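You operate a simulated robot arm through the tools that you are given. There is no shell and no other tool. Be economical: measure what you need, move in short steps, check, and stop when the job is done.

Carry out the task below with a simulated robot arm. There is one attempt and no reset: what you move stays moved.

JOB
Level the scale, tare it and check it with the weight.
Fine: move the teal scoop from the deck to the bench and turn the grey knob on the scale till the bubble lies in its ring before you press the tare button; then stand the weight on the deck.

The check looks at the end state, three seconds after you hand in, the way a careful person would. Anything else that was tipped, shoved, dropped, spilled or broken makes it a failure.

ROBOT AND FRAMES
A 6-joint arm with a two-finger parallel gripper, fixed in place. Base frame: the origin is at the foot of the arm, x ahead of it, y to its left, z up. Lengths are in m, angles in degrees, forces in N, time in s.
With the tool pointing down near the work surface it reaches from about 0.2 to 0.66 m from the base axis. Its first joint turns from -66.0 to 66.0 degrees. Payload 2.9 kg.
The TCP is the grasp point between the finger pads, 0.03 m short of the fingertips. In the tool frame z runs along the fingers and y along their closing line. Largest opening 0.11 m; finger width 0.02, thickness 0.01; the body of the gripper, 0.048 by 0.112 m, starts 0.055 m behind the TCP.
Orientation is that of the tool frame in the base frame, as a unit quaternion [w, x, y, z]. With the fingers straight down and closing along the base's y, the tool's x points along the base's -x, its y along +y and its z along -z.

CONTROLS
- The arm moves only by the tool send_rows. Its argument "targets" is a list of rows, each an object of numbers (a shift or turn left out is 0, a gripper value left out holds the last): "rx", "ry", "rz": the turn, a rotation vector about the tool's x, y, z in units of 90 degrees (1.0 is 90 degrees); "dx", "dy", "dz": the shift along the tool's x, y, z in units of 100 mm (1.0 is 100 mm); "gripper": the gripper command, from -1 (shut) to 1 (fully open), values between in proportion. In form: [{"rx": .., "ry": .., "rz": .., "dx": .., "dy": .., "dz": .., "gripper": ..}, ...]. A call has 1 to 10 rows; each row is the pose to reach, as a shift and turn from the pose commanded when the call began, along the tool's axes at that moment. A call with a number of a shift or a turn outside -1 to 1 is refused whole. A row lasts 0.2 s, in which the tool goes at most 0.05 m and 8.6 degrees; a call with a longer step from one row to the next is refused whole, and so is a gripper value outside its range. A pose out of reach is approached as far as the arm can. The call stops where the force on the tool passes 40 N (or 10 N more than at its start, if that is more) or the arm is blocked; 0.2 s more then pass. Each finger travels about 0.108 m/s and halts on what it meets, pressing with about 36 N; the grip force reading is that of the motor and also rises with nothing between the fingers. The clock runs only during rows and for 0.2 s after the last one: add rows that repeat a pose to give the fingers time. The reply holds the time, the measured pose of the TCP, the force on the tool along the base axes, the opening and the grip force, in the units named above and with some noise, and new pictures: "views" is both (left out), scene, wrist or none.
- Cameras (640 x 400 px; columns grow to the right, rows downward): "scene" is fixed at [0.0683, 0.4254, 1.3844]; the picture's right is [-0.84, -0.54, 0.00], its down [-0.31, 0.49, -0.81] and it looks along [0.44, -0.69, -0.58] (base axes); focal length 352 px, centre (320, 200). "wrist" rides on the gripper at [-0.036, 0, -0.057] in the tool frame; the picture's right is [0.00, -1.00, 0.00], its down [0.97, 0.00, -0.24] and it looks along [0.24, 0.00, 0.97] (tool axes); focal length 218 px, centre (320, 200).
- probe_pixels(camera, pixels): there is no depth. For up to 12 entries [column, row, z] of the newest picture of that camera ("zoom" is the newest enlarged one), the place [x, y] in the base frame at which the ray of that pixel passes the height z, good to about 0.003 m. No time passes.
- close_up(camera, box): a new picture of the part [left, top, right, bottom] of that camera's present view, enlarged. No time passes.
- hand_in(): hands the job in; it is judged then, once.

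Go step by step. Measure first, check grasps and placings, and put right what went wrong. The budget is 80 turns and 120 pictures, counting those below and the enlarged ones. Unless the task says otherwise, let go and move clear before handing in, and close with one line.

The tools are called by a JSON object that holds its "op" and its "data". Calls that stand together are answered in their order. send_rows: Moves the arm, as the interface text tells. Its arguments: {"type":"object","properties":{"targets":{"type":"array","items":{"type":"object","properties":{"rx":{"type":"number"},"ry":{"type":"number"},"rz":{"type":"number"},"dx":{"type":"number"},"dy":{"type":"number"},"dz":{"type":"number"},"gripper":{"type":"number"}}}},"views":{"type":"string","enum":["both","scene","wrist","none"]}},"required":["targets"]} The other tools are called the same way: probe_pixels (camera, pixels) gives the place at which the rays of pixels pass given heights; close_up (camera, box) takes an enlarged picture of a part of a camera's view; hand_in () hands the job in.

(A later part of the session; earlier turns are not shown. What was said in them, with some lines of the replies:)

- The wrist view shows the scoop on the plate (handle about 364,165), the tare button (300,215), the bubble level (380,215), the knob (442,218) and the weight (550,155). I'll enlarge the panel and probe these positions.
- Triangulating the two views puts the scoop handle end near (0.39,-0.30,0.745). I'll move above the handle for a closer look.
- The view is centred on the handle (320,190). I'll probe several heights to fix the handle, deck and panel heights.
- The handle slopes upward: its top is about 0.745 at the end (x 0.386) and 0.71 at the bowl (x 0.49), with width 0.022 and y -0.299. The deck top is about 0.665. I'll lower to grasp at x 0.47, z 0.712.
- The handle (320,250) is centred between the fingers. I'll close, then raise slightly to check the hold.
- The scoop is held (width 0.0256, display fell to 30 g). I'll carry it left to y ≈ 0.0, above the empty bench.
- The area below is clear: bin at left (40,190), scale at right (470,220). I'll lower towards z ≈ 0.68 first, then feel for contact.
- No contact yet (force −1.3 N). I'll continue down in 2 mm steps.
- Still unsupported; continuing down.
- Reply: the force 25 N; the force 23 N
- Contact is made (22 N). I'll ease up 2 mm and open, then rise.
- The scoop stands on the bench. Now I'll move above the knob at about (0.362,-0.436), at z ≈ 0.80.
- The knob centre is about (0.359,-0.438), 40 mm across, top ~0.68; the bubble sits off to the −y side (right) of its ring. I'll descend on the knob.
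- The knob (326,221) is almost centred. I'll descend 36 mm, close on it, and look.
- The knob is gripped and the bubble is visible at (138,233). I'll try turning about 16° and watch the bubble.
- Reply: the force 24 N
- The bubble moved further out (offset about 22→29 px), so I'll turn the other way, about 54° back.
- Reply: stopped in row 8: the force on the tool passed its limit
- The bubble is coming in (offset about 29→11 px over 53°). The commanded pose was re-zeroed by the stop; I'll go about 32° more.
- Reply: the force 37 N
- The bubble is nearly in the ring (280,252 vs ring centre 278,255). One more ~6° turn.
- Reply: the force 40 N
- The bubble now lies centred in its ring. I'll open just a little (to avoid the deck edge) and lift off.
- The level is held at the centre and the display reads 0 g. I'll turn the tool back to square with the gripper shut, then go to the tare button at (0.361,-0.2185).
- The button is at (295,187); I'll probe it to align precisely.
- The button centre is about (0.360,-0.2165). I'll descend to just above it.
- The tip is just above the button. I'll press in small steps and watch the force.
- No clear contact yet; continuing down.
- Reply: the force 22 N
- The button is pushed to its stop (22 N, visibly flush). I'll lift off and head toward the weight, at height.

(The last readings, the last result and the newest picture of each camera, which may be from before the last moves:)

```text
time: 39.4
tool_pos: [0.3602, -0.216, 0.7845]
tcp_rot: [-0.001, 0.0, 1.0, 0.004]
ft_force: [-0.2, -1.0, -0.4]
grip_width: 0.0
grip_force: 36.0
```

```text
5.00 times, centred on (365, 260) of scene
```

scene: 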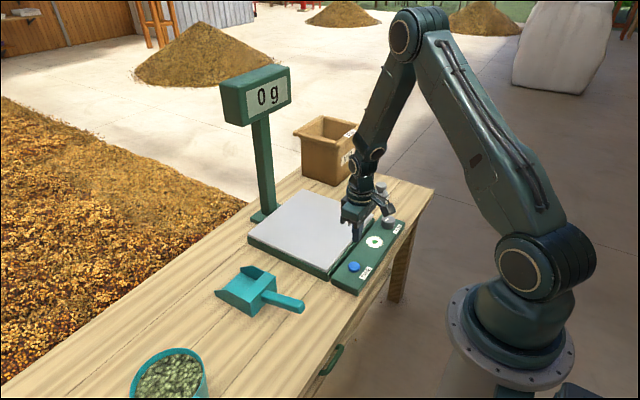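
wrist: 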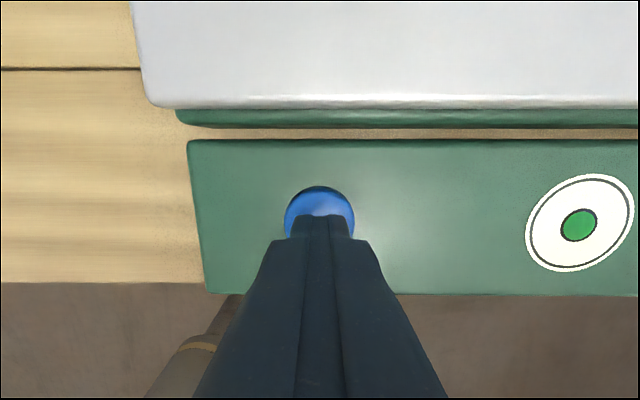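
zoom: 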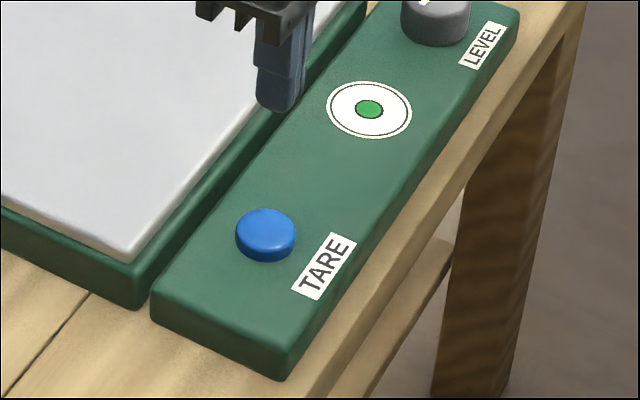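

Tare done: button back up, 0 g, bubble centred. The weight (head ≈ (0.453,-0.592), z≈0.68) is about 0.745 m out, so I need the tool yawed ~53° and tilted outward. I'll start with raise, shift and yaw.

{"op": "send_rows", "data": {"targets": [{"dz": -0.3, "rz": 0.08, "gripper": 0.27}, {"dz": -0.6, "rz": 0.16}, {"dz": -0.6, "dy": -0.3, "rz": 0.24}, {"dz": -0.6, "dy": -0.6, "dx": -0.1, "rz": 0.32}, {"dz": -0.6, "dy": -0.9, "dx": -0.2, "rz": 0.4}, {"dz": -0.6, "dy": -1.0, "dx": -0.3, "rz": 0.48}, {"dz": -0.6, "dy": -1.0, "dx": -0.3, "rz": 0.55}, {"dz": -0.6, "dy": -1.0, "dx": -0.3, "rz": 0.584}, {"dz": -0.6, "dy": -1.0, "dx": -0.3, "rz": 0.584}], "views": "none"}}

{"op": "send_rows", "data": {"targets": [{"ry": -0.08}, {"ry": -0.16}, {"ry": -0.24}, {"ry": -0.32}, {"ry": -0.4}, {"ry": -0.4}]}}

```text
time: 41.4
tool_pos: [0.3909, -0.3178, 0.8409]
tcp_rot: [-0.004, 0.443, 0.896, 0.002]
ft_force: [0.1, 1.0, 0.0]
grip_width: 0.0698
grip_force: 0.0
```

```text
time: 42.8
tool_pos: [0.3896, -0.3179, 0.8421]
tcp_rot: [0.275, 0.421, 0.854, -0.135]
ft_force: [0.0, 0.6, 0.9]
grip_width: 0.0699
grip_force: 0.1
```

scene: 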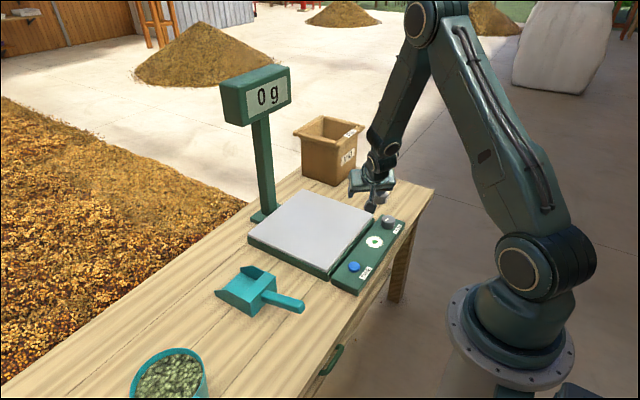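
wrist: 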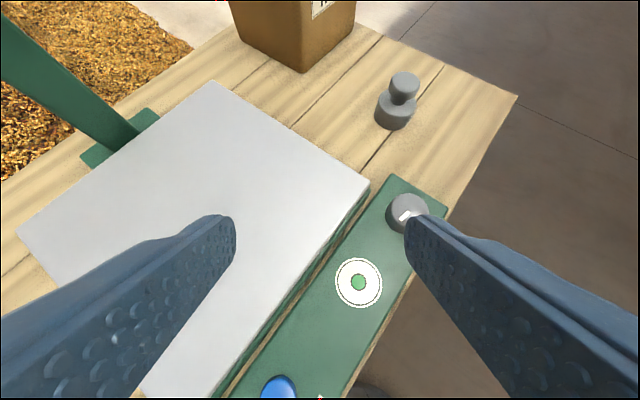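

The tilt is right. Now I'll travel half the way toward the pre-grasp point.

{"op": "send_rows", "data": {"targets": [{"dx": -0.2, "dy": -0.2, "dz": 0.25}, {"dx": -0.4, "dy": -0.4, "dz": 0.5}, {"dx": -0.57, "dy": -0.583, "dz": 0.75}, {"dx": -0.57, "dy": -0.583, "dz": 0.845}, {"dx": -0.57, "dy": -0.583, "dz": 0.845}], "views": "none"}}

{"op": "send_rows", "data": {"targets": [{"dx": -0.2, "dy": -0.2, "dz": 0.1}, {"dx": -0.4, "dy": -0.4, "dz": 0.3}, {"dx": -0.57, "dy": -0.583, "dz": 0.5}, {"dx": -0.57, "dy": -0.583, "dz": 0.7}, {"dx": -0.57, "dy": -0.583, "dz": 0.7}]}}

{"op": "close_up", "data": {"camera": "scene", "box": [340, 150, 440, 212]}}

```text
time: 44.0
tool_pos: [0.4021, -0.4302, 0.805]
tcp_rot: [0.273, 0.422, 0.854, -0.135]
ft_force: [-0.7, -0.3, -0.5]
grip_width: 0.0699
grip_force: 0.1
```

```text
time: 45.2
tool_pos: [0.4093, -0.5345, 0.7801]
tcp_rot: [0.274, 0.42, 0.855, -0.134]
ft_force: [0.6, 0.1, 0.2]
grip_width: 0.0698
grip_force: 0.1
```

scene: 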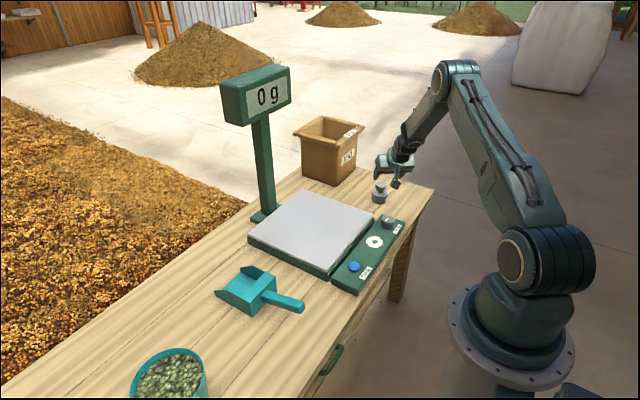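
wrist: 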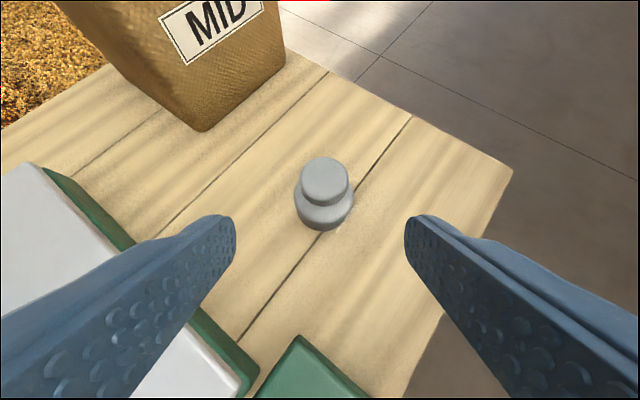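

```text
6.40 times, centred on (390, 181) of scene
```

zoom: 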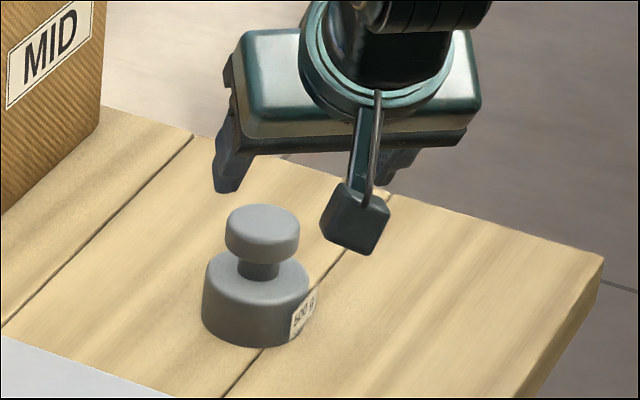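

Clear view of the 500 g weight: head at wrist (325,178), zoom (262,222). I'll probe its centre.

{"op": "probe_pixels", "data": {"camera": "zoom", "pixels": [[262, 222, 0.69], [262, 222, 0.685], [256, 325, 0.62], [256, 275, 0.655]]}}

{"op": "probe_pixels", "data": {"camera": "wrist", "pixels": [[325, 176, 0.69], [325, 176, 0.685], [302, 176, 0.69], [347, 176, 0.69], [323, 210, 0.62]]}}

```text
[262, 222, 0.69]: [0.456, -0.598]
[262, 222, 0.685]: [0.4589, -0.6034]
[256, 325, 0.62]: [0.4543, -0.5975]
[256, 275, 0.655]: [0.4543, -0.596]
```

```text
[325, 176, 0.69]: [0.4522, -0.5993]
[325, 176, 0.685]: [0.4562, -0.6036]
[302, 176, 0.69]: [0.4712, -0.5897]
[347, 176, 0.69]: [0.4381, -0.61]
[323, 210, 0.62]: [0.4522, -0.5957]
```

Weight centre ≈ (0.4545,-0.5975), head centre z ≈ 0.68. I'll advance along the tool axis in two steps.

{"op": "send_rows", "data": {"targets": [{"dx": -0.05, "dy": -0.03, "dz": 0.25}, {"dx": -0.05, "dy": -0.03, "dz": 0.5}, {"dx": -0.05, "dy": -0.03, "dz": 0.75}, {"dx": -0.05, "dy": -0.03, "dz": 0.75}]}}

{"op": "close_up", "data": {"camera": "scene", "box": [340, 150, 440, 212]}}

```text
time: 46.2
tool_pos: [0.4352, -0.5739, 0.7236]
tcp_rot: [0.274, 0.421, 0.854, -0.133]
ft_force: [-0.3, -0.8, -0.6]
grip_width: 0.0699
grip_force: 0.1
```

scene: 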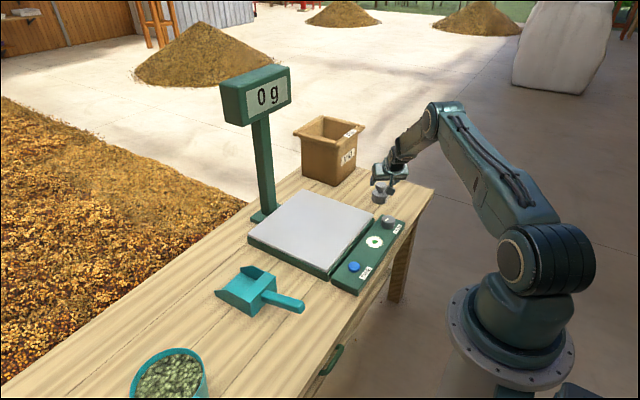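
wrist: 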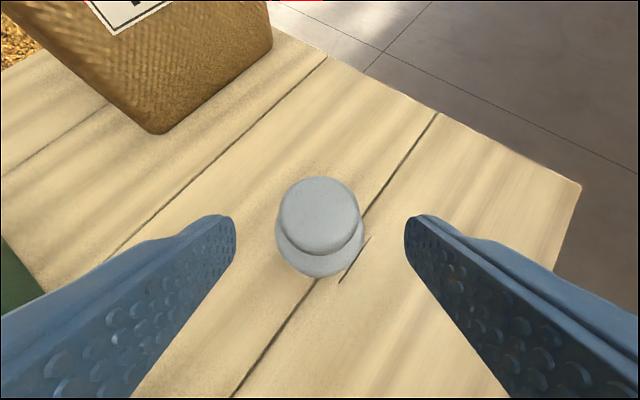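

```text
6.40 times, centred on (390, 181) of scene
```

zoom: 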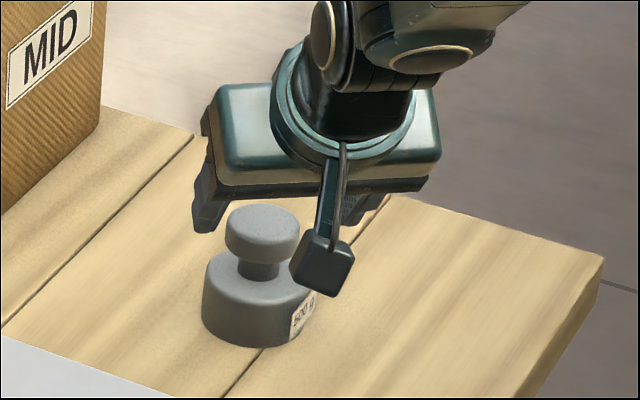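

Alignment is good: head (319,215) is centred between the fingers. I'll advance 42 mm and close.

{"op": "send_rows", "data": {"targets": [{"dz": 0.2}, {"dz": 0.35}, {"dz": 0.42}, {"dz": 0.42}]}}

{"op": "close_up", "data": {"camera": "scene", "box": [340, 150, 440, 212]}}

```text
time: 47.2
tool_pos: [0.4485, -0.5942, 0.6903]
tcp_rot: [0.273, 0.422, 0.854, -0.134]
ft_force: [-0.1, 0.0, -0.2]
grip_width: 0.0699
grip_force: 0.0
```

scene: 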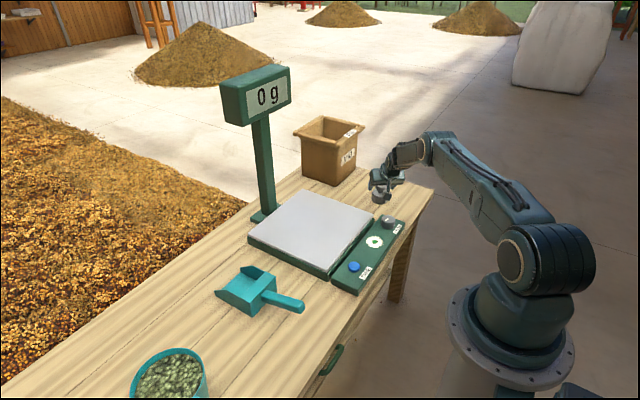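
wrist: 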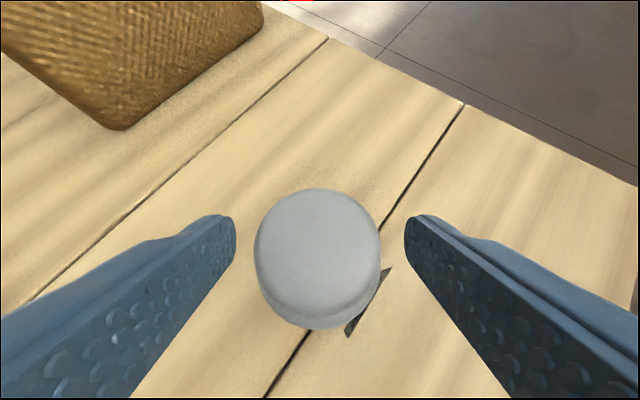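

```text
6.40 times, centred on (390, 181) of scene
```

zoom: 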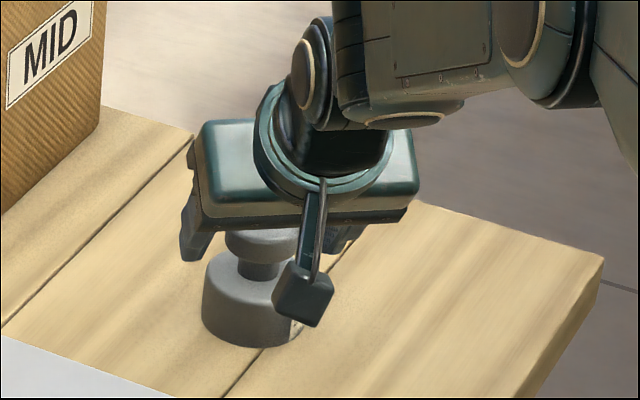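

The head is centred between the fingers. Closing, then a small lift to check.

{"op": "send_rows", "data": {"targets": [{"gripper": -0.3}, {"gripper": -1}, {"gripper": -1}, {"gripper": -1}]}}

{"op": "close_up", "data": {"camera": "scene", "box": [340, 150, 440, 212]}}

```text
time: 48.2
tool_pos: [0.4481, -0.593, 0.6886]
tcp_rot: [0.274, 0.422, 0.854, -0.134]
ft_force: [1.7, 1.1, -0.3]
grip_width: 0.04
grip_force: 35.5
```

scene: 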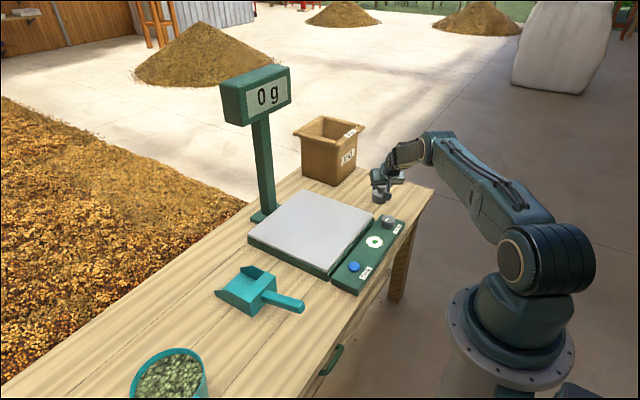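
wrist: 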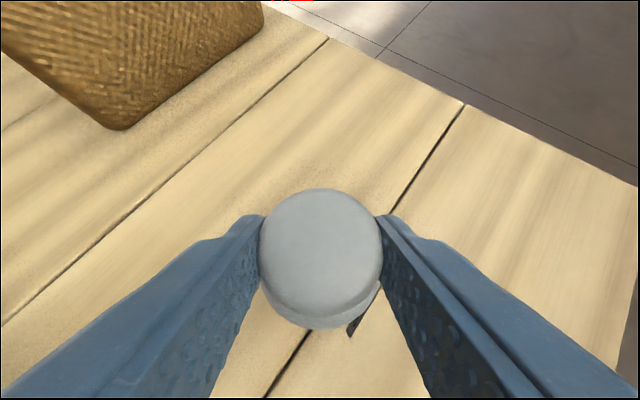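

```text
6.40 times, centred on (390, 181) of scene
```

zoom: 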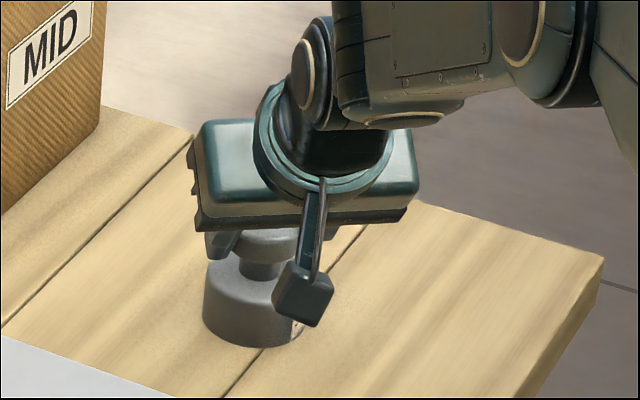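

Held at width 0.040. Lifting vertically 10 cm (tool components −0.583 x, −0.813 z).

{"op": "send_rows", "data": {"targets": [{"dx": -0.058, "dz": -0.081}, {"dx": -0.175, "dz": -0.244}, {"dx": -0.35, "dz": -0.488}, {"dx": -0.525, "dz": -0.732}, {"dx": -0.583, "dz": -0.813}, {"dx": -0.583, "dz": -0.813}]}}

{"op": "close_up", "data": {"camera": "scene", "box": [340, 120, 440, 182]}}

```text
time: 49.6
tool_pos: [0.4501, -0.5938, 0.7894]
tcp_rot: [0.274, 0.421, 0.854, -0.134]
ft_force: [0.2, 0.3, -4.8]
grip_width: 0.0397
grip_force: 36.1
```

scene: 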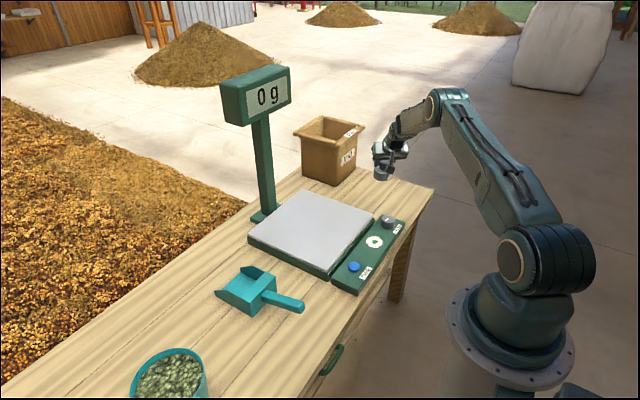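
wrist: 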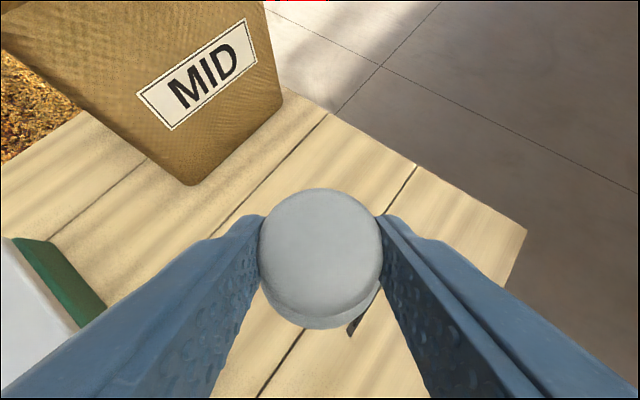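

```text
6.40 times, centred on (390, 151) of scene
```

zoom: 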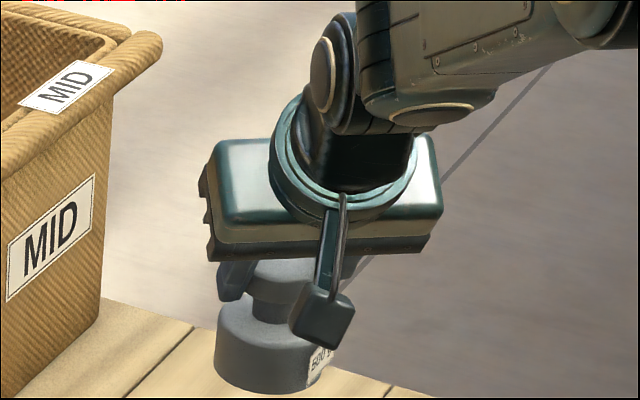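

The 500 g weight hangs upright (−4.8 N). I'll carry it at height toward the deck middle (0.52,-0.32) in three equal legs.

{"op": "send_rows", "data": {"targets": [{"dx": 0.06, "dy": 0.092, "dz": -0.044}, {"dx": 0.183, "dy": 0.276, "dz": -0.131}, {"dx": 0.306, "dy": 0.46, "dz": -0.219}, {"dx": 0.428, "dy": 0.644, "dz": -0.306}, {"dx": 0.489, "dy": 0.736, "dz": -0.35}], "views": "none"}}

{"op": "send_rows", "data": {"targets": [{"dx": 0.06, "dy": 0.092, "dz": -0.044}, {"dx": 0.183, "dy": 0.276, "dz": -0.131}, {"dx": 0.306, "dy": 0.46, "dz": -0.219}, {"dx": 0.428, "dy": 0.644, "dz": -0.306}, {"dx": 0.489, "dy": 0.736, "dz": -0.35}], "views": "scene"}}

```text
time: 50.8
tool_pos: [0.4726, -0.5023, 0.79]
tcp_rot: [0.274, 0.42, 0.854, -0.134]
ft_force: [0.2, -0.1, -4.4]
grip_width: 0.0398
grip_force: 36.3
```

```text
time: 52.0
tool_pos: [0.4944, -0.4088, 0.7907]
tcp_rot: [0.273, 0.421, 0.854, -0.134]
ft_force: [-0.4, 0.1, -4.9]
grip_width: 0.0397
grip_force: 35.4
```

scene: 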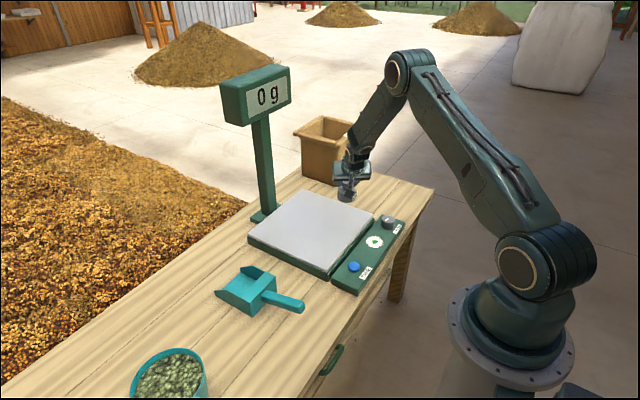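

{"op": "send_rows", "data": {"targets": [{"dx": 0.06, "dy": 0.092, "dz": -0.044}, {"dx": 0.183, "dy": 0.276, "dz": -0.131}, {"dx": 0.306, "dy": 0.46, "dz": -0.219}, {"dx": 0.428, "dy": 0.644, "dz": -0.306}, {"dx": 0.489, "dy": 0.736, "dz": -0.35}, {"dx": 0.489, "dy": 0.736, "dz": -0.35}]}}

{"op": "close_up", "data": {"camera": "scene", "box": [250, 150, 410, 250]}}

```text
time: 53.4
tool_pos: [0.5162, -0.3143, 0.7897]
tcp_rot: [0.274, 0.421, 0.854, -0.134]
ft_force: [0.4, 0.5, -5.4]
grip_width: 0.0398
grip_force: 35.1
```

scene: 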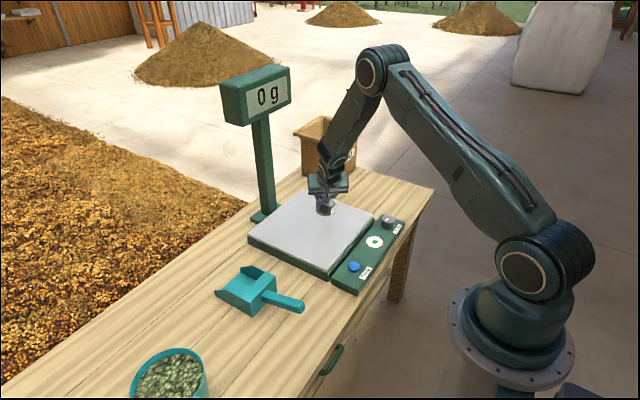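
wrist: 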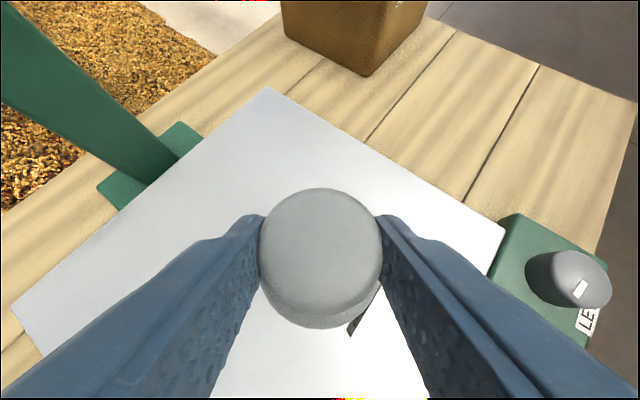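

```text
4.00 times, centred on (330, 200) of scene
```

zoom: 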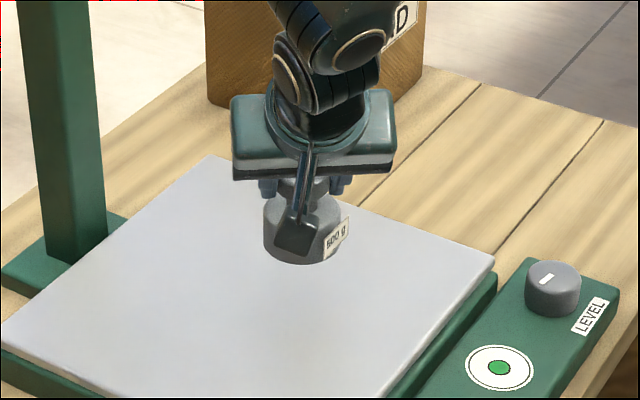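

Over the deck. Contact is expected at TCP z ≈ 0.738, so I'll lower 45 mm then go in small steps.

{"op": "send_rows", "data": {"targets": [{"dx": 0.058, "dz": 0.081}, {"dx": 0.146, "dz": 0.203}, {"dx": 0.219, "dz": 0.305}, {"dx": 0.262, "dz": 0.366}, {"dx": 0.262, "dz": 0.366}], "views": "none"}}

{"op": "send_rows", "data": {"targets": [{"dx": 0.009, "dz": 0.012}, {"dx": 0.0175, "dz": 0.0244}, {"dx": 0.0175, "dz": 0.0244}], "views": "scene"}}

```text
time: 54.6
tool_pos: [0.5157, -0.315, 0.7455]
tcp_rot: [0.274, 0.422, 0.854, -0.135]
ft_force: [0.2, -1.4, -4.7]
grip_width: 0.0398
grip_force: 35.9
```

```text
time: 55.4
tool_pos: [0.5161, -0.3159, 0.7425]
tcp_rot: [0.273, 0.422, 0.854, -0.134]
ft_force: [0.7, 0.0, -4.7]
grip_width: 0.0395
grip_force: 35.8
```

scene: 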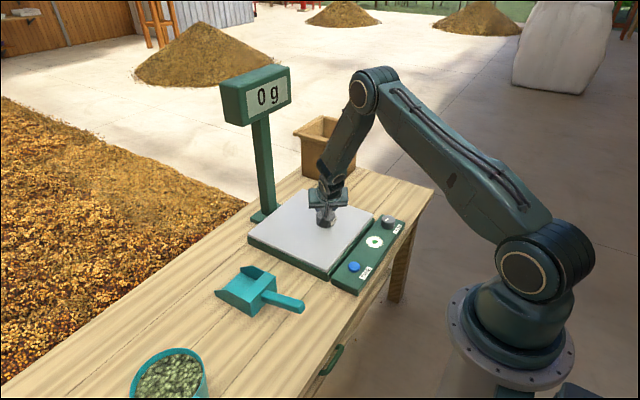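

{"op": "send_rows", "data": {"targets": [{"dx": 0.0117, "dz": 0.0163}, {"dx": 0.0117, "dz": 0.0163}], "views": "none"}}

{"op": "send_rows", "data": {"targets": [{"dx": 0.0117, "dz": 0.0163}, {"dx": 0.0117, "dz": 0.0163}], "views": "none"}}

{"op": "send_rows", "data": {"targets": [{"dx": 0.006, "dz": 0.0081}, {"dx": 0.006, "dz": 0.0081}], "views": "scene"}}

```text
time: 56.0
tool_pos: [0.5148, -0.3161, 0.7407]
tcp_rot: [0.274, 0.422, 0.854, -0.135]
ft_force: [-0.5, 1.0, -5.5]
grip_width: 0.0397
grip_force: 36.2
```

```text
time: 56.6
tool_pos: [0.5154, -0.3169, 0.7393]
tcp_rot: [0.274, 0.422, 0.854, -0.135]
ft_force: [-0.6, 1.9, -0.2]
grip_width: 0.0398
grip_force: 35.8
```

```text
time: 57.2
tool_pos: [0.5155, -0.3176, 0.7388]
tcp_rot: [0.275, 0.421, 0.854, -0.135]
ft_force: [-4.3, 4.2, 12.4]
grip_width: 0.0401
grip_force: 36.4
```

scene: 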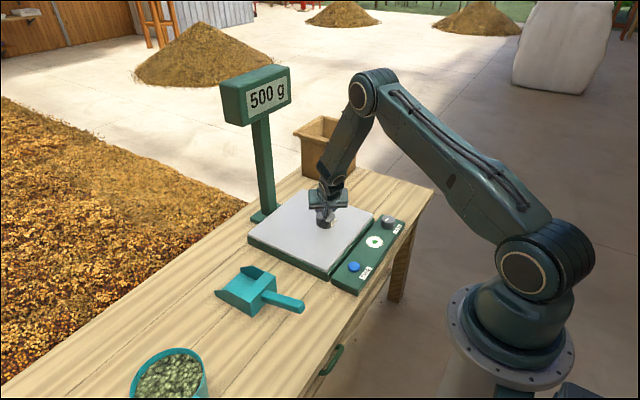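

The weight touches the deck and the display reads 500 g. I'll open slowly to 0.07 and back out along the tool axis.

{"op": "send_rows", "data": {"targets": [{"gripper": -0.2}, {"gripper": 0.1}, {"gripper": 0.27}, {"gripper": 0.27}], "views": "none"}}

{"op": "send_rows", "data": {"targets": [{"dz": -0.15}, {"dz": -0.4}, {"dz": -0.7}, {"dz": -1.0}, {"dz": -1.0}]}}

{"op": "close_up", "data": {"camera": "scene", "box": [210, 50, 420, 280]}}

```text
time: 58.2
tool_pos: [0.5154, -0.3165, 0.7373]
tcp_rot: [0.274, 0.421, 0.854, -0.134]
ft_force: [0.1, -1.3, 0.2]
grip_width: 0.0697
grip_force: 0.1
```

```text
time: 59.4
tool_pos: [0.4792, -0.269, 0.8201]
tcp_rot: [0.274, 0.422, 0.854, -0.134]
ft_force: [-0.4, 0.0, -0.4]
grip_width: 0.0701
grip_force: 0.1
```

scene: 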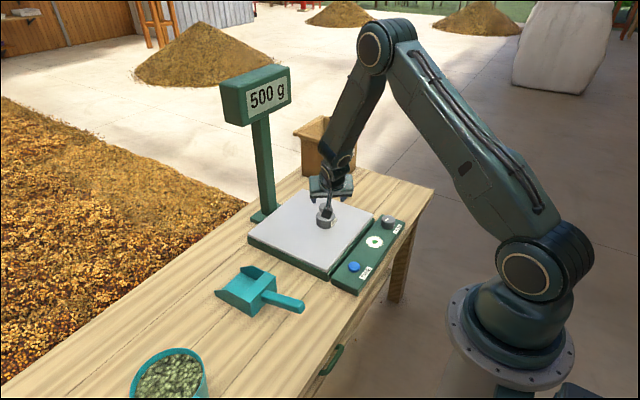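
wrist: 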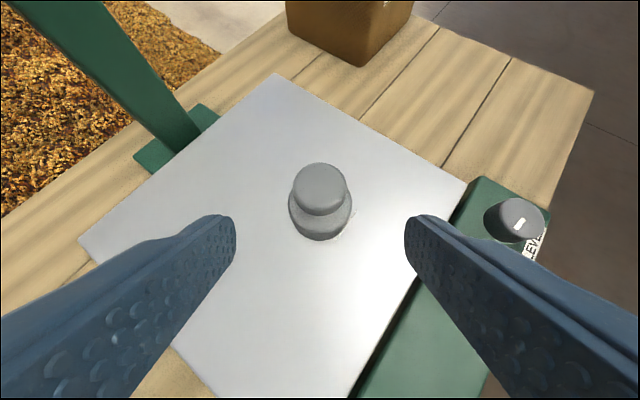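

```text
1.74 times, centred on (315, 165) of scene
```

zoom: 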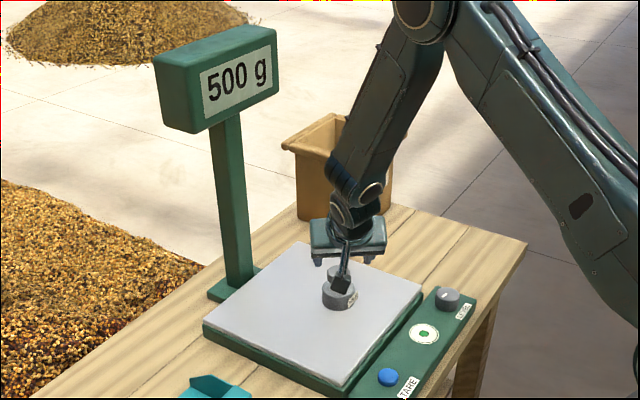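

The weight stands upright on the deck, the display reads 500 g, and the bubble is still centred. I'll back away a bit further and take a last look.

{"op": "send_rows", "data": {"targets": [{"dz": -0.3}, {"dz": -0.6}, {"dz": -0.9}, {"dz": -0.9}], "views": "scene"}}

{"op": "close_up", "data": {"camera": "scene", "box": [240, 170, 420, 300]}}

```text
time: 60.4
tool_pos: [0.4471, -0.2311, 0.8905]
tcp_rot: [0.274, 0.421, 0.854, -0.134]
ft_force: [0.5, 0.0, -0.3]
grip_width: 0.0699
grip_force: 0.2
```

scene: 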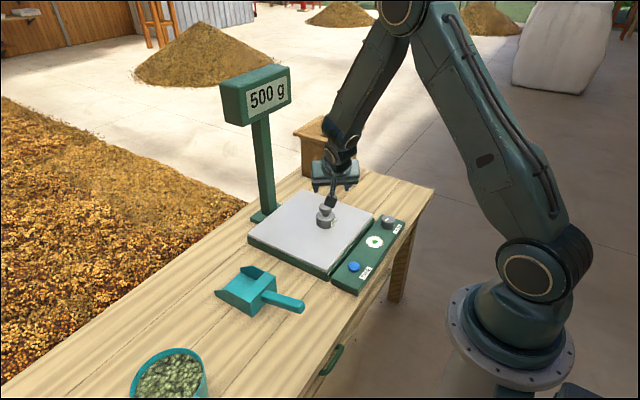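

```text
3.08 times, centred on (330, 235) of scene
```

zoom: 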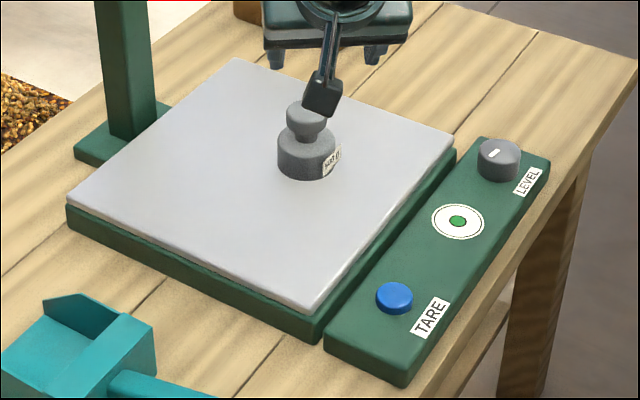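

Everything is in place: scoop on the bench, bubble in its ring, weight upright on the deck, display at 500 g, arm clear. Handing in.

{"op": "hand_in", "data": {}}

```text
The job is handed in.
```

The scale is levelled and tared, and it reads 500 g with the 500 g weight standing on the deck; the teal scoop is on the bench.
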